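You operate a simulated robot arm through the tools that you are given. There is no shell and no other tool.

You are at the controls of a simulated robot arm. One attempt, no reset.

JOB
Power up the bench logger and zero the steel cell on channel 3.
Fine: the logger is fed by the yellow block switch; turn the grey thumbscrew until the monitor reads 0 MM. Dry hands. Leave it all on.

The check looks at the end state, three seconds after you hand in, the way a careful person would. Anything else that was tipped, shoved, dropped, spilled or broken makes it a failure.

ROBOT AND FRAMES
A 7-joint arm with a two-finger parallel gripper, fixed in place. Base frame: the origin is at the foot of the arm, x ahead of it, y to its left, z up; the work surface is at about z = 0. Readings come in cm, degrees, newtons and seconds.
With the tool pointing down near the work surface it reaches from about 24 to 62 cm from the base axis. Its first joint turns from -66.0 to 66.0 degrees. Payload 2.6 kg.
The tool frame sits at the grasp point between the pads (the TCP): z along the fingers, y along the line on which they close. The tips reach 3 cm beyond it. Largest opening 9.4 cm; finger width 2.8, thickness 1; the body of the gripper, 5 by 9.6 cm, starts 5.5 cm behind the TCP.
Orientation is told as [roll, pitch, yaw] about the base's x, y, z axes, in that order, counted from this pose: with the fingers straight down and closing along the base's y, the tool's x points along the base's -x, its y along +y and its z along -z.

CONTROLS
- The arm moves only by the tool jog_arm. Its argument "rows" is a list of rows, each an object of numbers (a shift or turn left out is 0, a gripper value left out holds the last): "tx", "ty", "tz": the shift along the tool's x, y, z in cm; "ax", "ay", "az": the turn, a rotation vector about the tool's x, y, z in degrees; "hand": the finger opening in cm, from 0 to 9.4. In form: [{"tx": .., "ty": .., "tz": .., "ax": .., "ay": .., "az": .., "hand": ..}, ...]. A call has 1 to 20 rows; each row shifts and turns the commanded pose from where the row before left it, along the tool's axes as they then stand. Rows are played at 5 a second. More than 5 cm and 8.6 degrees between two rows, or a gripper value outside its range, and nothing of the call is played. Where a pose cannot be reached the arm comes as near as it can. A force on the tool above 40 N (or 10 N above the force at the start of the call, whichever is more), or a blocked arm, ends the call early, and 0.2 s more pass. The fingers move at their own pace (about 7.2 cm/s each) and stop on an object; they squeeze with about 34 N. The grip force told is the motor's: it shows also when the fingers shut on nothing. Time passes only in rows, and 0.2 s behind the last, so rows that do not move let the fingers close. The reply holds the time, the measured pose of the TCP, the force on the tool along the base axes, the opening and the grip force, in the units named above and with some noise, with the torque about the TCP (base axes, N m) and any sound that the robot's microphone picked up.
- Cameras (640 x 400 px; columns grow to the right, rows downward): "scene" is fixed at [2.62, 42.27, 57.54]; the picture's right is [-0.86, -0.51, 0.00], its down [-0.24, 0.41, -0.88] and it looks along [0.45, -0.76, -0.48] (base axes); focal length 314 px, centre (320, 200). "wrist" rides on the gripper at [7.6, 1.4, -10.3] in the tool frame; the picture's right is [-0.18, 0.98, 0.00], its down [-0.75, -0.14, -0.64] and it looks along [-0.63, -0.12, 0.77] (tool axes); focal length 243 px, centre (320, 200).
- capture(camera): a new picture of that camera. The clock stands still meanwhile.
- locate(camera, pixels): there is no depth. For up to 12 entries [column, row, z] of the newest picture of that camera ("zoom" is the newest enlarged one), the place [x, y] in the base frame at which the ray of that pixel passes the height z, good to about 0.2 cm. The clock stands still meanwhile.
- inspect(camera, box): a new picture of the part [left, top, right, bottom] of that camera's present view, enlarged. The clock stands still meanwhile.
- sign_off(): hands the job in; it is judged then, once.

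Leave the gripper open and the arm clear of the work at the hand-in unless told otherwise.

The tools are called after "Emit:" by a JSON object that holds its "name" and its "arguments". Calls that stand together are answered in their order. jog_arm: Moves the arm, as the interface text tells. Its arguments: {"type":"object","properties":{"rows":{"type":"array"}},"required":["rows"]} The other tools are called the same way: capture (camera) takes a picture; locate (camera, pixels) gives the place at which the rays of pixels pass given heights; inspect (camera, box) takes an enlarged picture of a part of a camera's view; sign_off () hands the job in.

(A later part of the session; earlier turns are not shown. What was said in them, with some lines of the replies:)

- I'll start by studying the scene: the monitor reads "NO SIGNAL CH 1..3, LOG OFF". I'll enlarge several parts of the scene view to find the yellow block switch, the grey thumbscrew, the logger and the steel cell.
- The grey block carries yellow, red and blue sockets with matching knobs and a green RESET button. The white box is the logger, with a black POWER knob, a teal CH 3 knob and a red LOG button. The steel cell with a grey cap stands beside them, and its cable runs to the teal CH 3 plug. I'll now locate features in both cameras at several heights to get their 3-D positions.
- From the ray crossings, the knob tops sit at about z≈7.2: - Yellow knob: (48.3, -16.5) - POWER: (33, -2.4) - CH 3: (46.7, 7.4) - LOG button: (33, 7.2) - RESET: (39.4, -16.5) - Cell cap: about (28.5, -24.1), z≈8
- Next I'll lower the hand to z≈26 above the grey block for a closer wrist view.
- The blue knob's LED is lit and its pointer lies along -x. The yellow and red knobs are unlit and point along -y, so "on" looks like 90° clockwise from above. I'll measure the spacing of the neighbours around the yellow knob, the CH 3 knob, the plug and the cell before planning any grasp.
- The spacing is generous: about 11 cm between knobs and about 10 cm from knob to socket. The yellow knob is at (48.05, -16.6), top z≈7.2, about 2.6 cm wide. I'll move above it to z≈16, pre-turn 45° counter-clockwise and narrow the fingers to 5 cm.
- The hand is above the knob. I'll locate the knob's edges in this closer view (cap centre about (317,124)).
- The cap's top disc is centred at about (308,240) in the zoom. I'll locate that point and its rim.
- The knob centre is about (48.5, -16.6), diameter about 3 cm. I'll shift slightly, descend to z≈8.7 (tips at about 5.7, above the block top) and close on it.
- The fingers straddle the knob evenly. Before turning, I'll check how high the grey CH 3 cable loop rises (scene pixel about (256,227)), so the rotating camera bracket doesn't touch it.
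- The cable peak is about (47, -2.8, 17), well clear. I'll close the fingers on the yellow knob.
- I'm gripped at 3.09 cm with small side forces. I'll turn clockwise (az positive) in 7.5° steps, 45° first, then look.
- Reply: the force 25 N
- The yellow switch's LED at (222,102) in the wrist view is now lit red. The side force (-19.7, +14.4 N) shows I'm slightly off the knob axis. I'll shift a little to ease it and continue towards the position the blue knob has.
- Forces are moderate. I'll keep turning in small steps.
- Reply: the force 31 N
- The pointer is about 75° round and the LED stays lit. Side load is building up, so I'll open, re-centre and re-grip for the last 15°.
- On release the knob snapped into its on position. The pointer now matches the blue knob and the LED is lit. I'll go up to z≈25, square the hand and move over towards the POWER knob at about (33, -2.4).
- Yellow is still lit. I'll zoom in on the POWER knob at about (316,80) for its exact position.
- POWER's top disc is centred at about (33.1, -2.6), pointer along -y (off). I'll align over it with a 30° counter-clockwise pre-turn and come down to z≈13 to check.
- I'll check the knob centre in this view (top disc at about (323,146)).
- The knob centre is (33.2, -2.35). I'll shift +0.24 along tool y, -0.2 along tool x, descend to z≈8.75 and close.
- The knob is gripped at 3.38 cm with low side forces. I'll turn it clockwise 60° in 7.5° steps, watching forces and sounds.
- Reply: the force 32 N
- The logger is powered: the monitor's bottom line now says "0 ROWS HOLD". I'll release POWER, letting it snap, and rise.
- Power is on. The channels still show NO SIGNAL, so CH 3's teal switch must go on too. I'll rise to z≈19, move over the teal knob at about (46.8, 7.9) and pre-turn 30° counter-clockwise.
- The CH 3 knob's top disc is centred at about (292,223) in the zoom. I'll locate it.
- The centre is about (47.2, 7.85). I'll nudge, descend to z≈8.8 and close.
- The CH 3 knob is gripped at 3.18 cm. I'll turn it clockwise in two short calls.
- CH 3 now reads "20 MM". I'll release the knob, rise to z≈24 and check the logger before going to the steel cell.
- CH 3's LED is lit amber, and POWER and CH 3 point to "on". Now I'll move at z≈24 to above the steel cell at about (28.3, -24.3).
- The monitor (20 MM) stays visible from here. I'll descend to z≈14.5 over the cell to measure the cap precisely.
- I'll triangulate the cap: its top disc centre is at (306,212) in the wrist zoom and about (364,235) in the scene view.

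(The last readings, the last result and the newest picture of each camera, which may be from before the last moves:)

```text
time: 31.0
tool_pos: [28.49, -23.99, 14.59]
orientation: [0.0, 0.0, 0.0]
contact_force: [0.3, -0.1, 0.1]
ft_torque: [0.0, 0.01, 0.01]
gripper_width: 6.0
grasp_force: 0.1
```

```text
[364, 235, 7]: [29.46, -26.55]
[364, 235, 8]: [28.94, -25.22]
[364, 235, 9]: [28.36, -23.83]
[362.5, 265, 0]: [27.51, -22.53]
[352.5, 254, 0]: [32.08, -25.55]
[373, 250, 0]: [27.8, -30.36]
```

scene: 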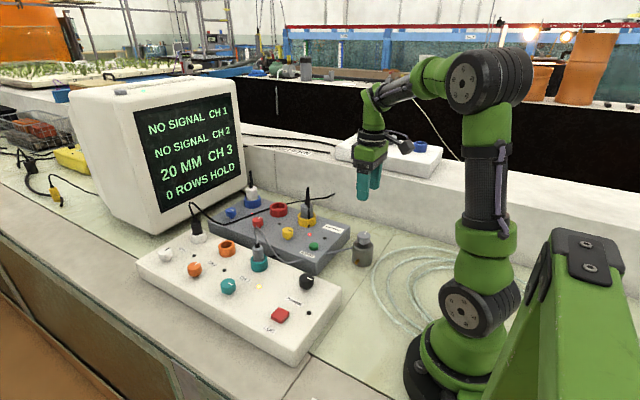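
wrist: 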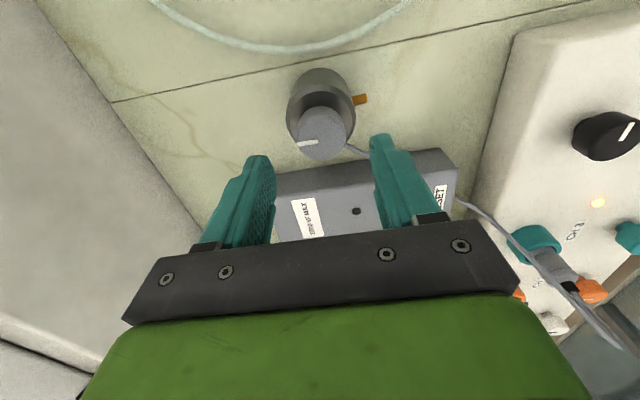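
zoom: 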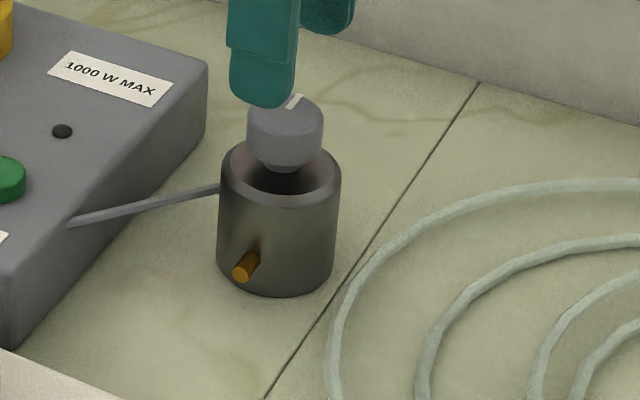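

The cap centre is about (28.25, -24.05), top z≈8.8, about 3.4 cm wide. The cell body tops out near z≈5. I'll descend to z≈10.1 (tips at about 7.1, level with the cap only), still open at 6 cm, and look again before closing.

Emit:
{"name": "jog_arm", "arguments": {"rows": [{"tx": 0.1, "ty": 0.05, "tz": 1.5}, {"tz": 1.5}, {"tz": 1.45}, {}]}}

Emit:
{"name": "inspect", "arguments": {"camera": "wrist", "box": [240, 100, 400, 220]}}

Emit:
{"name": "inspect", "arguments": {"camera": "scene", "box": [330, 200, 410, 285]}}

```text
time: 32.0
tool_pos: [28.21, -23.91, 10.03]
orientation: [0.0, 0.1, 0.0]
contact_force: [-0.3, 0.3, 0.1]
ft_torque: [0.01, 0.0, 0.0]
gripper_width: 6.01
grasp_force: 0.1
```

```text
3.33 times, centred on (320, 160) of wrist
```

zoom: 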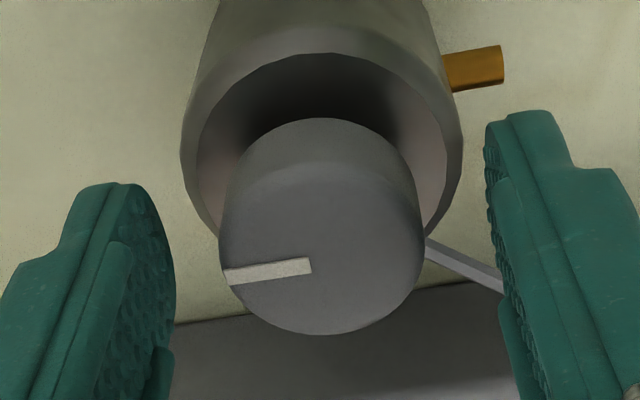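

```text
4.71 times, centred on (370, 242) of scene
```

zoom: 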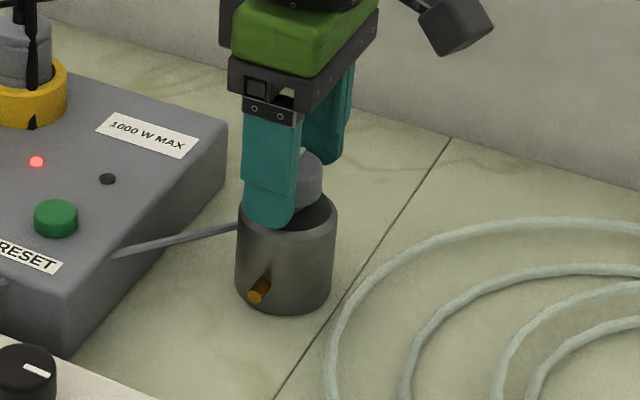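

The cap is centred at column ≈320.5, row ≈175, exactly on the tool axis. I'll close gently in small steps and watch for a one-sided push.

Emit:
{"name": "jog_arm", "arguments": {"rows": [{"hand": 4.2}, {}, {}]}}

Emit:
{"name": "jog_arm", "arguments": {"rows": [{"hand": 3.7}, {}]}}

Emit:
{"name": "inspect", "arguments": {"camera": "wrist", "box": [260, 120, 380, 210]}}

```text
time: 32.8
tool_pos: [28.33, -23.91, 10.24]
orientation: [0.0, 0.1, 0.0]
contact_force: [-0.2, 0.0, -0.6]
ft_torque: [-0.04, 0.0, 0.03]
gripper_width: 4.22
grasp_force: 0.1
```

```text
time: 33.4
tool_pos: [28.22, -24.08, 10.07]
orientation: [0.0, 0.0, 0.0]
contact_force: [-0.6, -1.6, -0.1]
ft_torque: [0.03, 0.0, -0.01]
gripper_width: 3.72
grasp_force: 0.1
```

```text
4.44 times, centred on (320, 165) of wrist
```

zoom: 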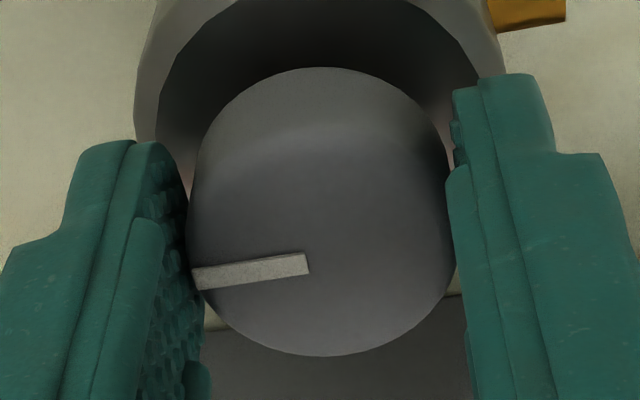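

Both fingers are close and nothing has been pushed yet. I'll close the last bit in small steps.

Emit:
{"name": "jog_arm", "arguments": {"rows": [{"hand": 3.55}, {}]}}

Emit:
{"name": "jog_arm", "arguments": {"rows": [{"hand": 3.4}, {}]}}

```text
time: 34.0
tool_pos: [28.28, -24.14, 10.11]
orientation: [0.1, -0.1, -0.1]
contact_force: [0.2, 0.0, 0.3]
ft_torque: [-0.01, -0.02, 0.0]
gripper_width: 3.6
grasp_force: 0.1
```

```text
time: 34.6
tool_pos: [28.24, -23.99, 10.19]
orientation: [0.1, -0.1, -0.1]
contact_force: [1.3, -2.0, 0.1]
ft_torque: [0.43, 0.11, 0.01]
gripper_width: 3.53
grasp_force: 44.8
```

The cap is gripped at 3.53 cm with negligible side force. I'll try a small clockwise turn of 15° and read the monitor.

Emit:
{"name": "jog_arm", "arguments": {"rows": [{"az": 7.5}, {"az": 7.5}, {}]}}

Emit:
{"name": "inspect", "arguments": {"camera": "scene", "box": [130, 80, 250, 220]}}

Emit:
{"name": "inspect", "arguments": {"camera": "scene", "box": [330, 200, 410, 285]}}

```text
time: 35.4
tool_pos: [28.25, -23.94, 10.18]
orientation: [0.1, 0.0, -15.2]
contact_force: [-6.0, 10.9, 7.9]
ft_torque: [-0.49, -0.69, 0.04]
gripper_width: 3.54
grasp_force: 44.9
```

```text
2.86 times, centred on (190, 150) of scene
```

zoom: 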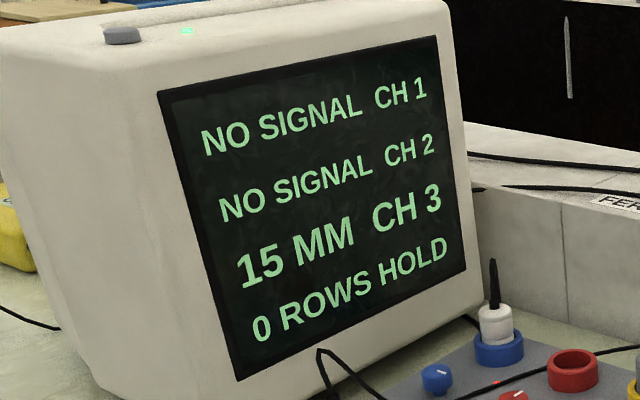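

```text
4.71 times, centred on (370, 242) of scene
```

zoom: 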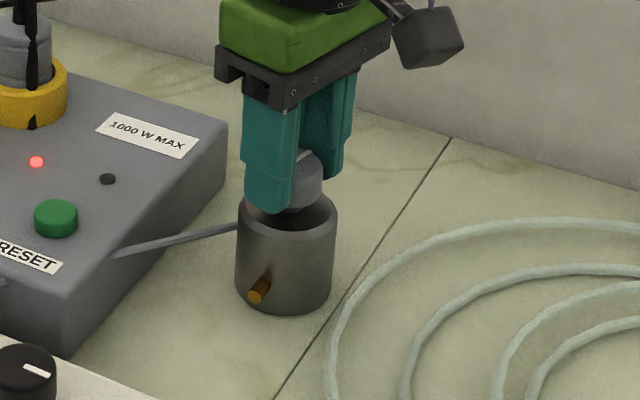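

It works: 20 → 15 MM for 15° clockwise, about 3° per mm. About 45° more is needed. I'll continue with 22.5° while watching side force.

Emit:
{"name": "jog_arm", "arguments": {"rows": [{"az": 7.5}, {"az": 7.5}, {}]}}

Emit:
{"name": "inspect", "arguments": {"camera": "scene", "box": [130, 80, 250, 220]}}

Emit:
{"name": "inspect", "arguments": {"camera": "scene", "box": [330, 200, 410, 285]}}

```text
time: 36.2
tool_pos: [28.35, -23.9, 10.3]
orientation: [0.2, 0.1, -30.1]
contact_force: [-5.2, 22.5, 17.4]
ft_torque: [-0.14, -0.03, 0.04]
gripper_width: 3.6
grasp_force: 44.7
```

```text
2.86 times, centred on (190, 150) of scene
```

zoom: 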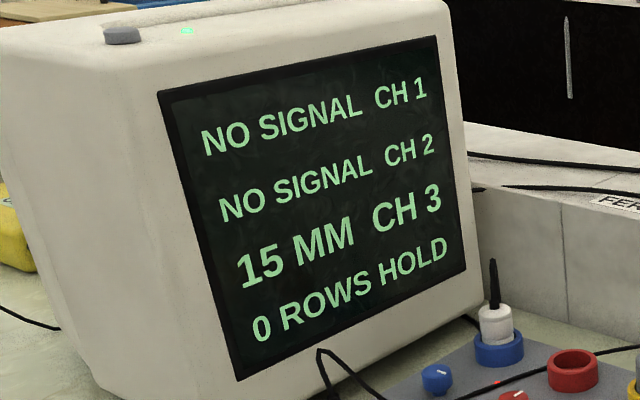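

```text
4.71 times, centred on (370, 242) of scene
```

zoom: 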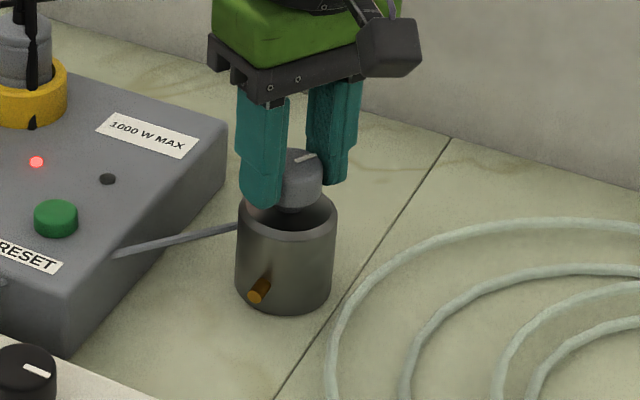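

The reading still shows 15 MM, while side load has risen to 22 N. That could be a display lag or slipping. I'll wait a moment without moving and read again.

Emit:
{"name": "jog_arm", "arguments": {"rows": [{}, {}, {}]}}

Emit:
{"name": "inspect", "arguments": {"camera": "scene", "box": [130, 80, 250, 220]}}

Emit:
{"name": "inspect", "arguments": {"camera": "wrist", "box": [260, 120, 380, 210]}}

```text
time: 37.0
tool_pos: [28.27, -23.95, 10.17]
orientation: [0.2, 0.1, -30.1]
contact_force: [-1.2, 25.3, 14.4]
ft_torque: [-0.01, -0.25, 0.0]
gripper_width: 3.57
grasp_force: 45.1
```

```text
2.86 times, centred on (190, 150) of scene
```

zoom: 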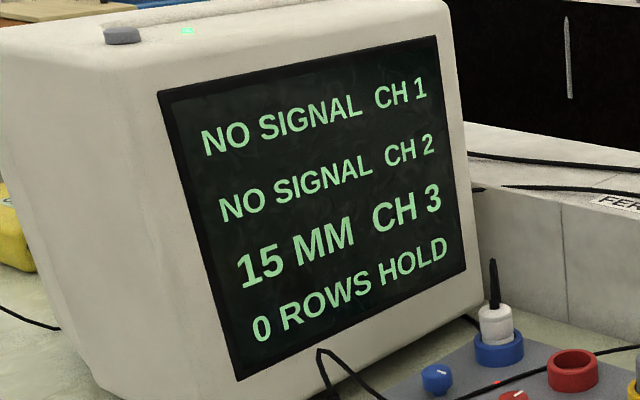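

```text
4.44 times, centred on (320, 165) of wrist
```

zoom: 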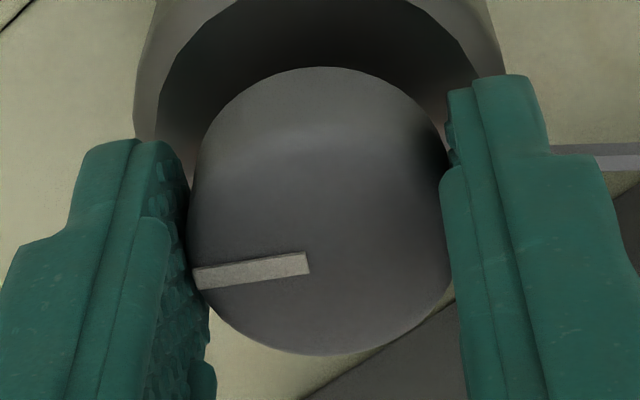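

The pointer has turned with the hand (30° so far) and the reading moves in coarse 5 mm steps. Side load comes from being slightly off the cap's axis, so I'll release here and look at how the cap settles.

Emit:
{"name": "jog_arm", "arguments": {"rows": [{"hand": 5}, {}, {}]}}

Emit:
{"name": "inspect", "arguments": {"camera": "wrist", "box": [240, 100, 400, 220]}}

Emit:
{"name": "inspect", "arguments": {"camera": "scene", "box": [130, 80, 250, 220]}}

Emit:
{"name": "inspect", "arguments": {"camera": "scene", "box": [330, 200, 410, 285]}}

```text
time: 37.8
tool_pos: [28.29, -24.16, 10.16]
orientation: [0.0, 0.0, -30.1]
contact_force: [-0.2, 0.3, -0.1]
ft_torque: [-0.01, 0.03, 0.0]
gripper_width: 5.01
grasp_force: 0.0
```

```text
3.33 times, centred on (320, 160) of wrist
```

zoom: 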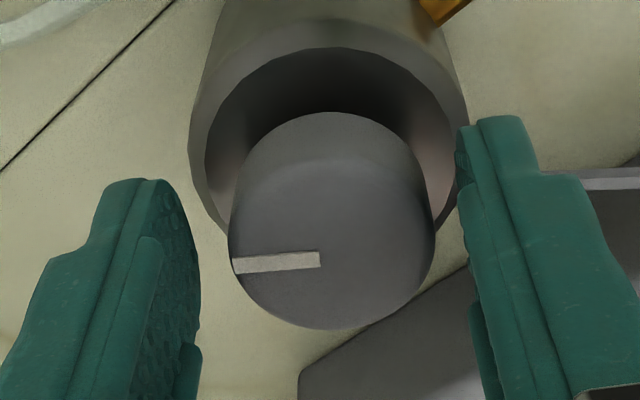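

```text
2.86 times, centred on (190, 150) of scene
```

zoom: 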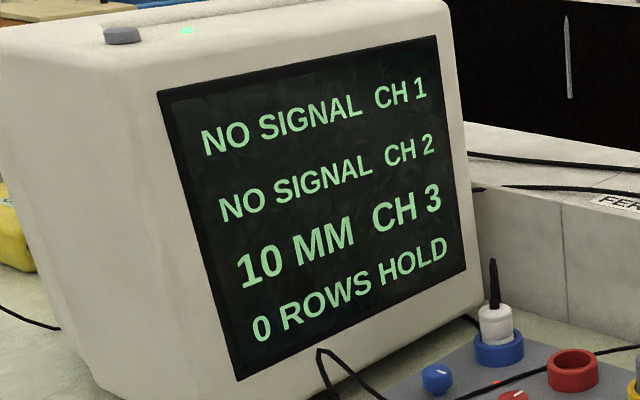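

```text
4.71 times, centred on (370, 242) of scene
```

zoom: 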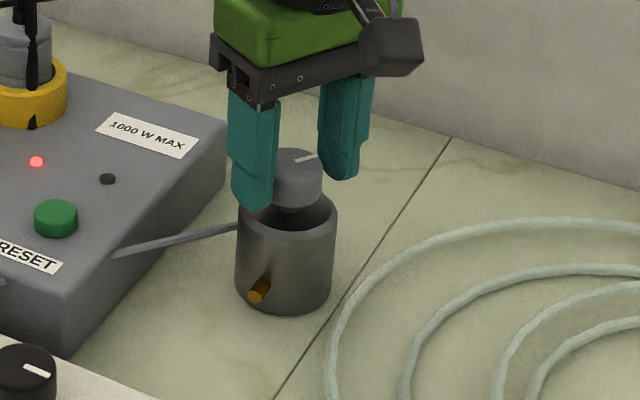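

After release the cap settled a touch further and the monitor reads 10 MM. Comparing the views at yaw 0 and -30, the cap's axis sits about 0.4 cm further in +x than my grip centre. I'll shift there, rotate the open hand back to yaw 0, and verify the centring.

Emit:
{"name": "jog_arm", "arguments": {"rows": [{"tx": -0.36, "ty": 0.16}, {"az": -7.5}, {"az": -7.5}, {"az": -7.5}, {"az": -7.5}, {}]}}

Emit:
{"name": "inspect", "arguments": {"camera": "wrist", "box": [240, 100, 400, 220]}}

Emit:
{"name": "inspect", "arguments": {"camera": "scene", "box": [330, 200, 410, 285]}}

```text
time: 39.2
tool_pos: [28.8, -24.17, 10.05]
orientation: [-0.1, 0.0, 0.1]
contact_force: [-0.8, 0.7, -0.2]
ft_torque: [0.0, 0.01, 0.0]
gripper_width: 5.0
grasp_force: 0.0
```

```text
3.33 times, centred on (320, 160) of wrist
```

zoom: 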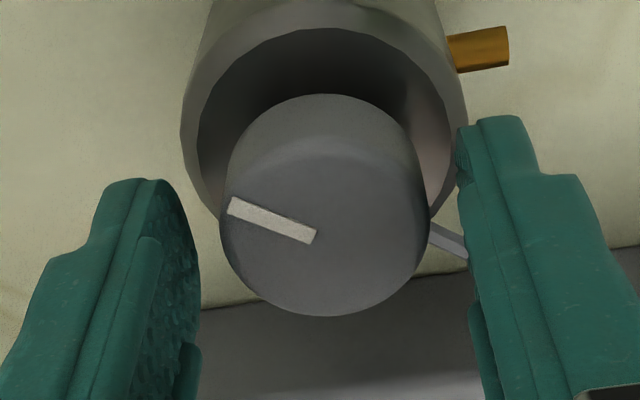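

```text
4.71 times, centred on (370, 242) of scene
```

zoom: 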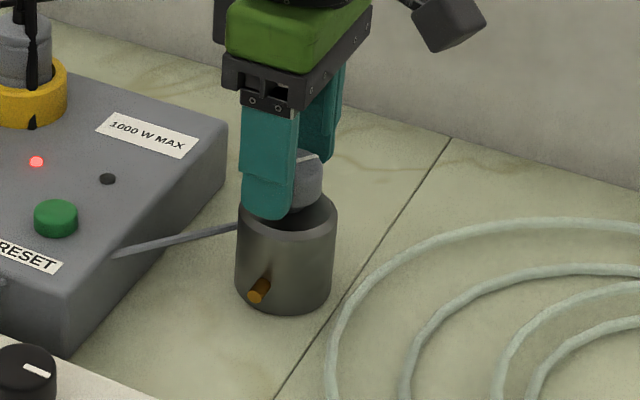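

Centring is within 0.1 cm (column ≈321.5). I'll nudge 0.06 cm and close on the cap in small steps.

Emit:
{"name": "jog_arm", "arguments": {"rows": [{"ty": 0.06, "hand": 3.8}, {}, {"hand": 3.4}, {}, {}]}}

Emit:
{"name": "inspect", "arguments": {"camera": "scene", "box": [130, 80, 250, 220]}}

```text
time: 40.4
tool_pos: [28.63, -24.02, 10.1]
orientation: [0.1, 0.0, 0.0]
contact_force: [-2.1, 8.9, 2.0]
ft_torque: [-0.34, -0.01, 0.01]
gripper_width: 3.55
grasp_force: 44.8
```

```text
2.86 times, centred on (190, 150) of scene
```

zoom: 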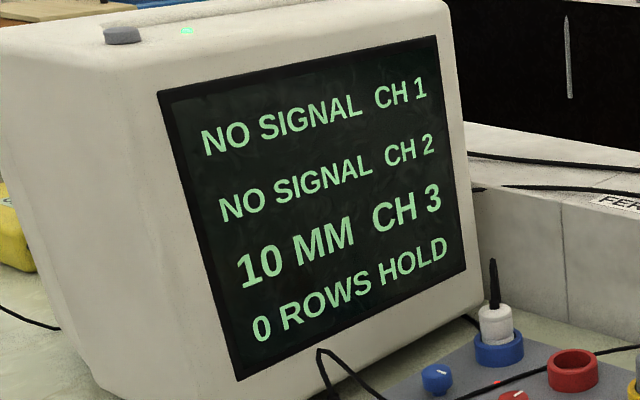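

Gripped again. There's a mild +9 N in y, so I'll ease +0.08 cm in y and then turn 15° clockwise.

Emit:
{"name": "jog_arm", "arguments": {"rows": [{"ty": 0.08}, {"az": 7.5}, {"az": 7.5}, {}]}}

Emit:
{"name": "inspect", "arguments": {"camera": "scene", "box": [130, 80, 250, 220]}}

```text
time: 41.4
tool_pos: [28.67, -24.07, 10.05]
orientation: [0.0, -0.1, -15.1]
contact_force: [8.6, -7.2, -14.9]
ft_torque: [0.41, -0.06, -0.02]
gripper_width: 3.53
grasp_force: 44.8
```

```text
2.86 times, centred on (190, 150) of scene
```

zoom: 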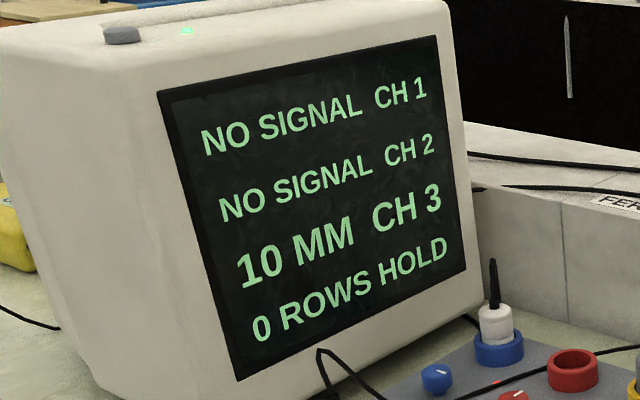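

Still 10 MM with low force. I'll go on another 7.5° and read again.

Emit:
{"name": "jog_arm", "arguments": {"rows": [{"az": 7.5}, {}]}}

Emit:
{"name": "inspect", "arguments": {"camera": "scene", "box": [130, 80, 250, 220]}}

Emit:
{"name": "inspect", "arguments": {"camera": "wrist", "box": [240, 100, 400, 220]}}

```text
time: 42.0
tool_pos: [28.76, -24.09, 10.08]
orientation: [-0.1, -0.1, -22.6]
contact_force: [8.9, -13.1, -17.6]
ft_torque: [0.07, -0.58, 0.03]
gripper_width: 3.54
grasp_force: 44.9
```

```text
2.86 times, centred on (190, 150) of scene
```

zoom: 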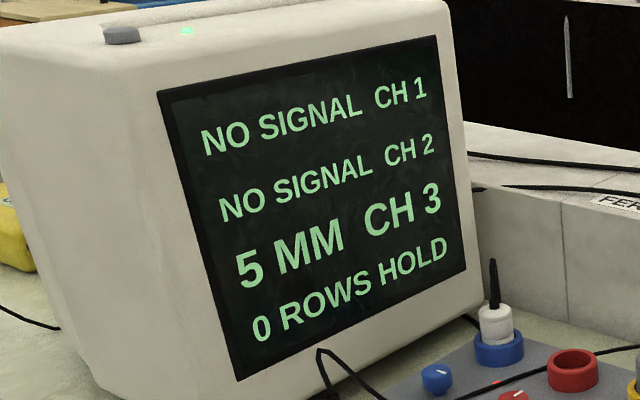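

```text
3.33 times, centred on (320, 160) of wrist
```

zoom: 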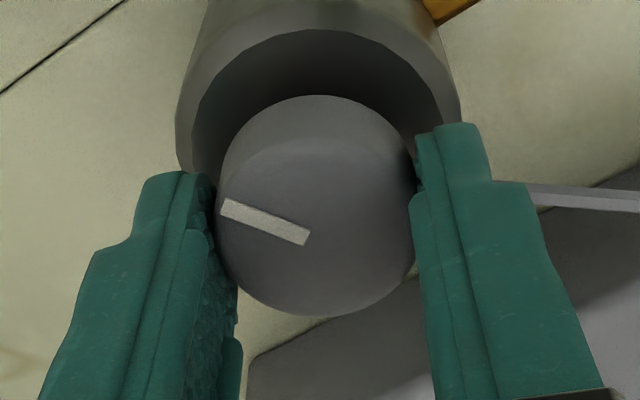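

Now 5 MM at roughly 55° total. The steps change about every 20°, so 0 should appear near 70–77°. I'll proceed in smaller steps, reading each time.

Emit:
{"name": "jog_arm", "arguments": {"rows": [{"az": 5}, {"az": 5}, {}]}}

Emit:
{"name": "inspect", "arguments": {"camera": "scene", "box": [130, 80, 250, 220]}}

```text
time: 42.8
tool_pos: [28.65, -24.17, 10.08]
orientation: [-0.1, -0.1, -32.7]
contact_force: [2.5, -16.3, -13.4]
ft_torque: [0.02, -0.4, 0.03]
gripper_width: 3.52
grasp_force: 45.7
```

```text
2.86 times, centred on (190, 150) of scene
```

zoom: 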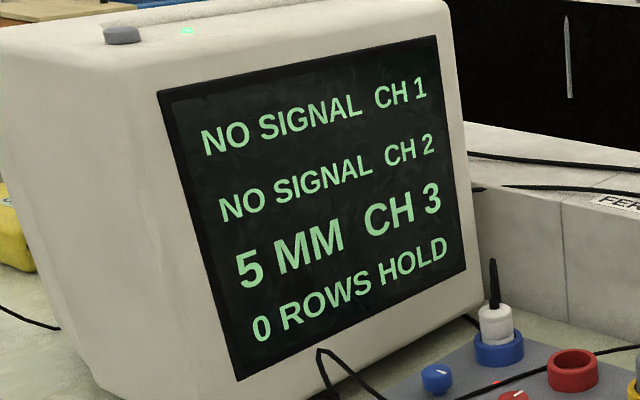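

Still 5 MM, with a side load of about 16 N, which is acceptable. I'll go another 5°, then read.

Emit:
{"name": "jog_arm", "arguments": {"rows": [{"az": 5}, {}]}}

Emit:
{"name": "inspect", "arguments": {"camera": "scene", "box": [130, 80, 250, 220]}}

```text
time: 43.4
tool_pos: [28.61, -24.12, 10.2]
orientation: [-0.2, -0.2, -37.7]
contact_force: [-2.1, -21.7, -12.0]
ft_torque: [0.06, 0.01, 0.05]
gripper_width: 3.57
grasp_force: 44.9
```

```text
2.86 times, centred on (190, 150) of scene
```

zoom: 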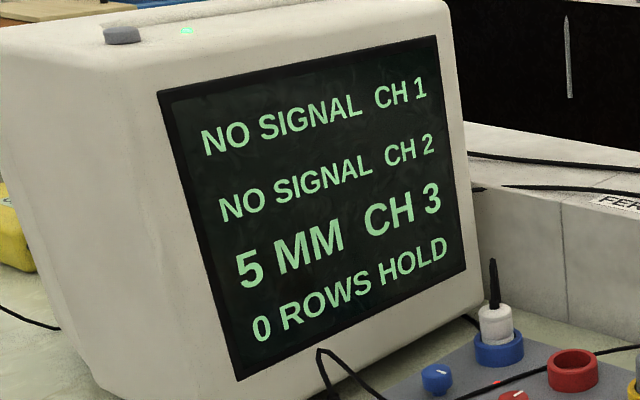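

Still 5 MM and the y load is -22 N. I'll ease 0.1 cm towards -y, then turn another 5°.

Emit:
{"name": "jog_arm", "arguments": {"rows": [{"tx": -0.06, "ty": -0.08}, {"az": 5}, {}]}}

Emit:
{"name": "inspect", "arguments": {"camera": "scene", "box": [130, 80, 250, 220]}}

Emit:
{"name": "inspect", "arguments": {"camera": "wrist", "box": [240, 100, 400, 220]}}

```text
time: 44.2
tool_pos: [28.58, -24.09, 10.23]
orientation: [0.0, 0.0, -42.7]
contact_force: [-14.0, -12.0, 2.3]
ft_torque: [-0.81, -0.87, 0.03]
gripper_width: 3.55
grasp_force: 44.4
```

```text
2.86 times, centred on (190, 150) of scene
```

zoom: 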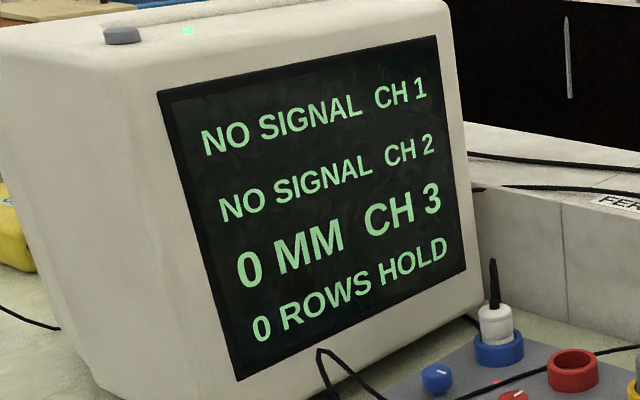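

```text
3.33 times, centred on (320, 160) of wrist
```

zoom: 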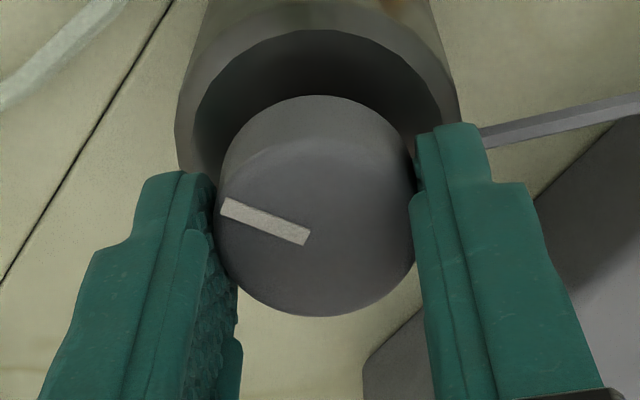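

The monitor reads 0 MM. I've only just crossed into that step, so I'll go about 6° further to sit well inside it, then read again.

Emit:
{"name": "jog_arm", "arguments": {"rows": [{"az": 3}, {"az": 3}, {}]}}

Emit:
{"name": "inspect", "arguments": {"camera": "scene", "box": [130, 80, 250, 220]}}

```text
time: 45.0
tool_pos: [28.68, -24.05, 10.15]
orientation: [-0.1, 0.0, -48.7]
contact_force: [-14.4, -12.9, 7.0]
ft_torque: [-0.03, 0.05, 0.07]
gripper_width: 3.52
grasp_force: 45.2
```

```text
2.86 times, centred on (190, 150) of scene
```

zoom: 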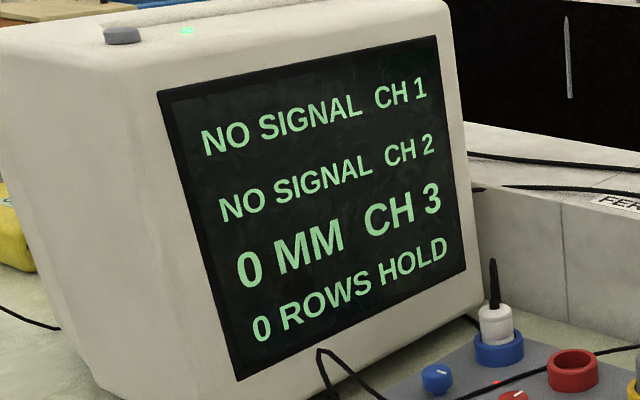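

Still 0 MM, and I estimate this is mid-band. I'll release gently and see whether it holds.

Emit:
{"name": "jog_arm", "arguments": {"rows": [{"hand": 5}, {}, {}, {}, {}, {}]}}

Emit:
{"name": "inspect", "arguments": {"camera": "scene", "box": [130, 80, 250, 220]}}

Emit:
{"name": "inspect", "arguments": {"camera": "wrist", "box": [240, 100, 400, 220]}}

```text
time: 46.4
tool_pos: [28.67, -24.14, 10.21]
orientation: [0.1, 0.0, -48.5]
contact_force: [-0.2, 0.2, -0.2]
ft_torque: [-0.04, 0.0, 0.01]
gripper_width: 5.02
grasp_force: 0.1
```

```text
2.86 times, centred on (190, 150) of scene
```

zoom: 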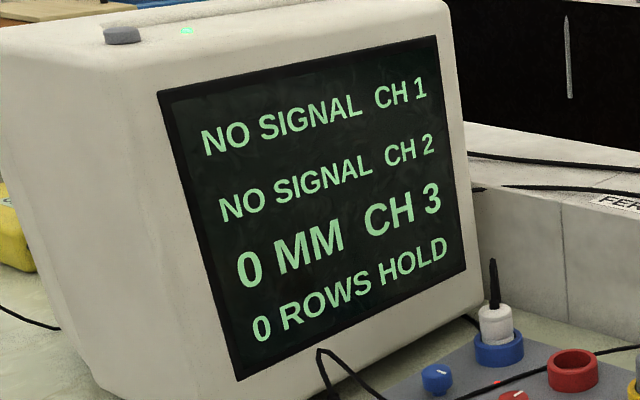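

```text
3.33 times, centred on (320, 160) of wrist
```

zoom: 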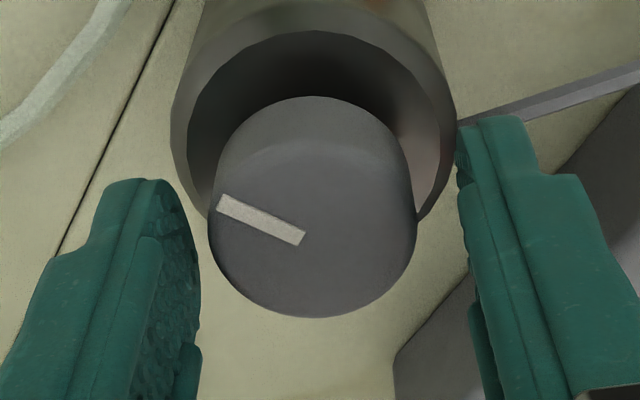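

It holds at 0 MM after release. I'll raise the hand straight up, square it and open it fully, then check everything.

Emit:
{"name": "jog_arm", "arguments": {"rows": [{"tz": -2}, {"tz": -3}, {"tz": -4}, {"tz": -4, "az": -8}, {"tz": -4, "az": -8}, {"tz": -4, "az": -8}, {"az": -8, "hand": 9.4}, {"az": -8}, {"az": -8}, {}, {}]}}

Emit:
{"name": "capture", "arguments": {"camera": "scene"}}

Emit:
{"name": "inspect", "arguments": {"camera": "scene", "box": [130, 80, 250, 220]}}

Emit:
{"name": "inspect", "arguments": {"camera": "scene", "box": [130, 180, 390, 340]}}

Emit:
{"name": "capture", "arguments": {"camera": "wrist"}}

```text
time: 48.8
tool_pos: [28.68, -24.17, 31.22]
orientation: [0.0, 0.0, -0.5]
contact_force: [0.0, 0.6, 0.8]
ft_torque: [0.02, 0.01, 0.01]
gripper_width: 9.39
grasp_force: 0.1
```

```text
taken
```

scene: 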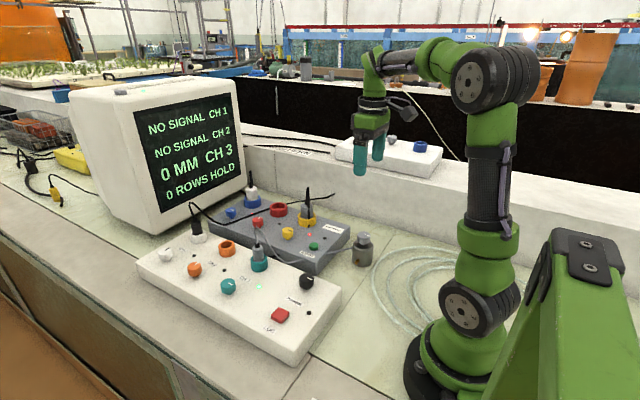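

```text
2.86 times, centred on (190, 150) of scene
```

zoom: 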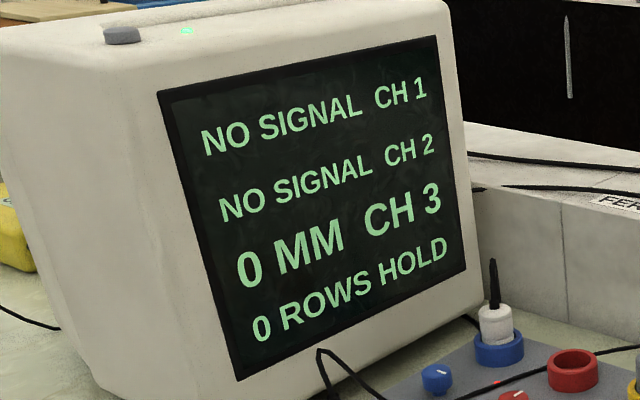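

```text
2.46 times, centred on (260, 260) of scene
```

zoom: 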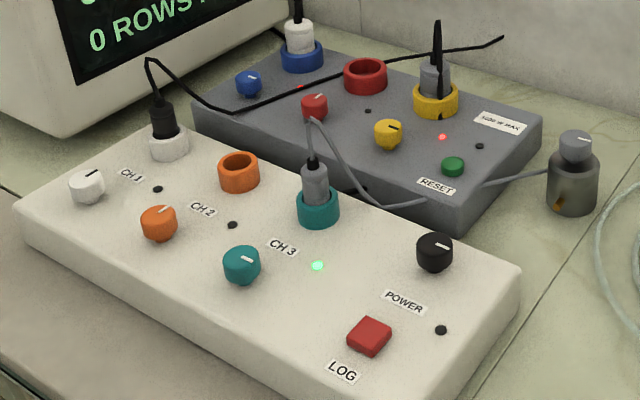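

```text
taken
```

wrist: 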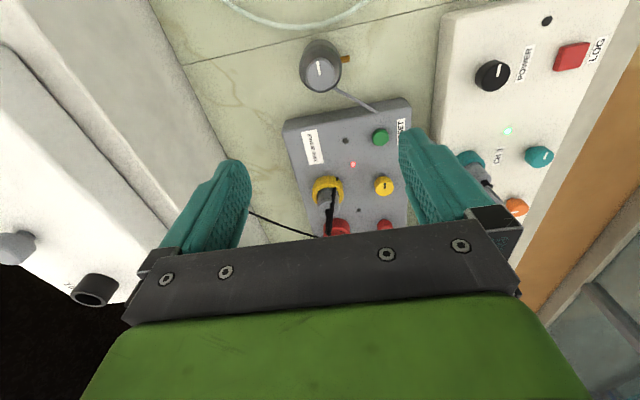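

The CH 3 lamp has turned green, the monitor reads "0 MM CH 3", the yellow feed lamp is lit and nothing has been displaced. LOG wasn't asked for, so I leave it alone. I'll retreat to near the start pose and take a last look.

Emit:
{"name": "jog_arm", "arguments": {"rows": [{"tx": -0.6, "ty": 1.4, "tz": -2.1}, {"tx": -0.6, "ty": 1.4, "tz": -2.1}, {"tx": -0.6, "ty": 1.4, "tz": -2.1}, {"tx": -0.6, "ty": 1.4, "tz": -2.1}, {"tx": -0.6, "ty": 1.2, "tz": -2.1}, {}, {}, {}, {}, {}]}}

Emit:
{"name": "capture", "arguments": {"camera": "scene"}}

Emit:
{"name": "inspect", "arguments": {"camera": "scene", "box": [130, 80, 390, 340]}}

```text
time: 51.0
tool_pos: [31.82, -17.42, 41.68]
orientation: [0.0, 0.0, -0.5]
contact_force: [-0.6, 0.6, 0.5]
ft_torque: [0.02, 0.03, 0.0]
gripper_width: 9.4
grasp_force: 0.1
```

```text
taken
```

scene: 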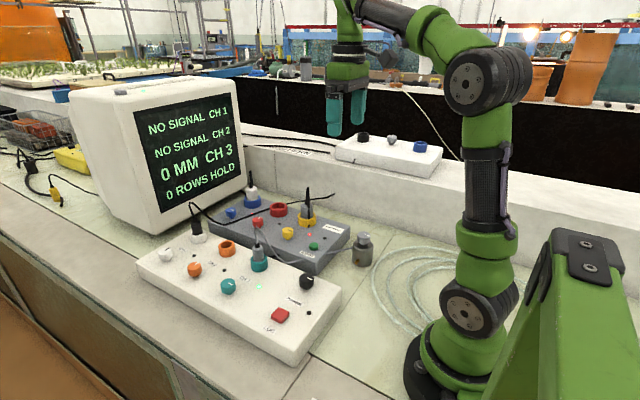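

```text
1.54 times, centred on (260, 210) of scene
```

zoom: 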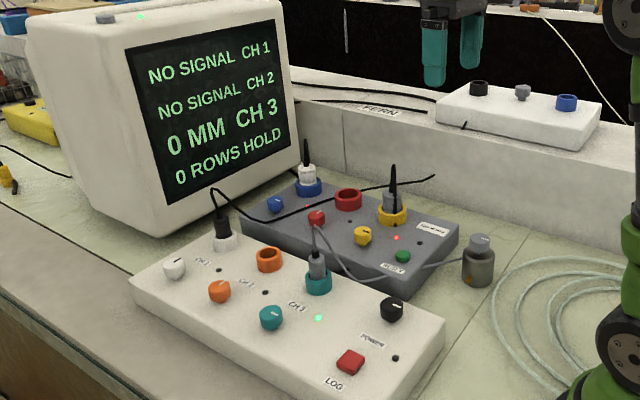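

The end state is stable: the yellow feed is on, POWER is on, CH 3 is on with a green lamp, and the monitor shows 0 MM. The arm is clear with the gripper open and nothing else was moved, so I'm handing in.

Emit:
{"name": "sign_off", "arguments": {}}

```text
The job is handed in.
```

The bench logger is powered up and the steel cell on channel 3 is zeroed. I handed the job in; the check's verdict hasn't come back.

- **Power:** I turned on the yellow switch on the grey block, then the logger's POWER knob, then the CH 3 switch. The yellow feed lamp is lit.
- **Zeroing:** CH 3 read 20 MM at first. I turned the thumbscrew on the steel cell clockwise until the monitor read 0 MM. It held there after I let go, and the CH 3 lamp turned green.
- **Left as it was:** I did not press LOG, since the job didn't ask for it; the monitor shows "0 ROWS HOLD".
- **End state:** Everything is left on, the gripper is open, and the arm is back near its start pose. I saw nothing else moved or disturbed in the last picture.
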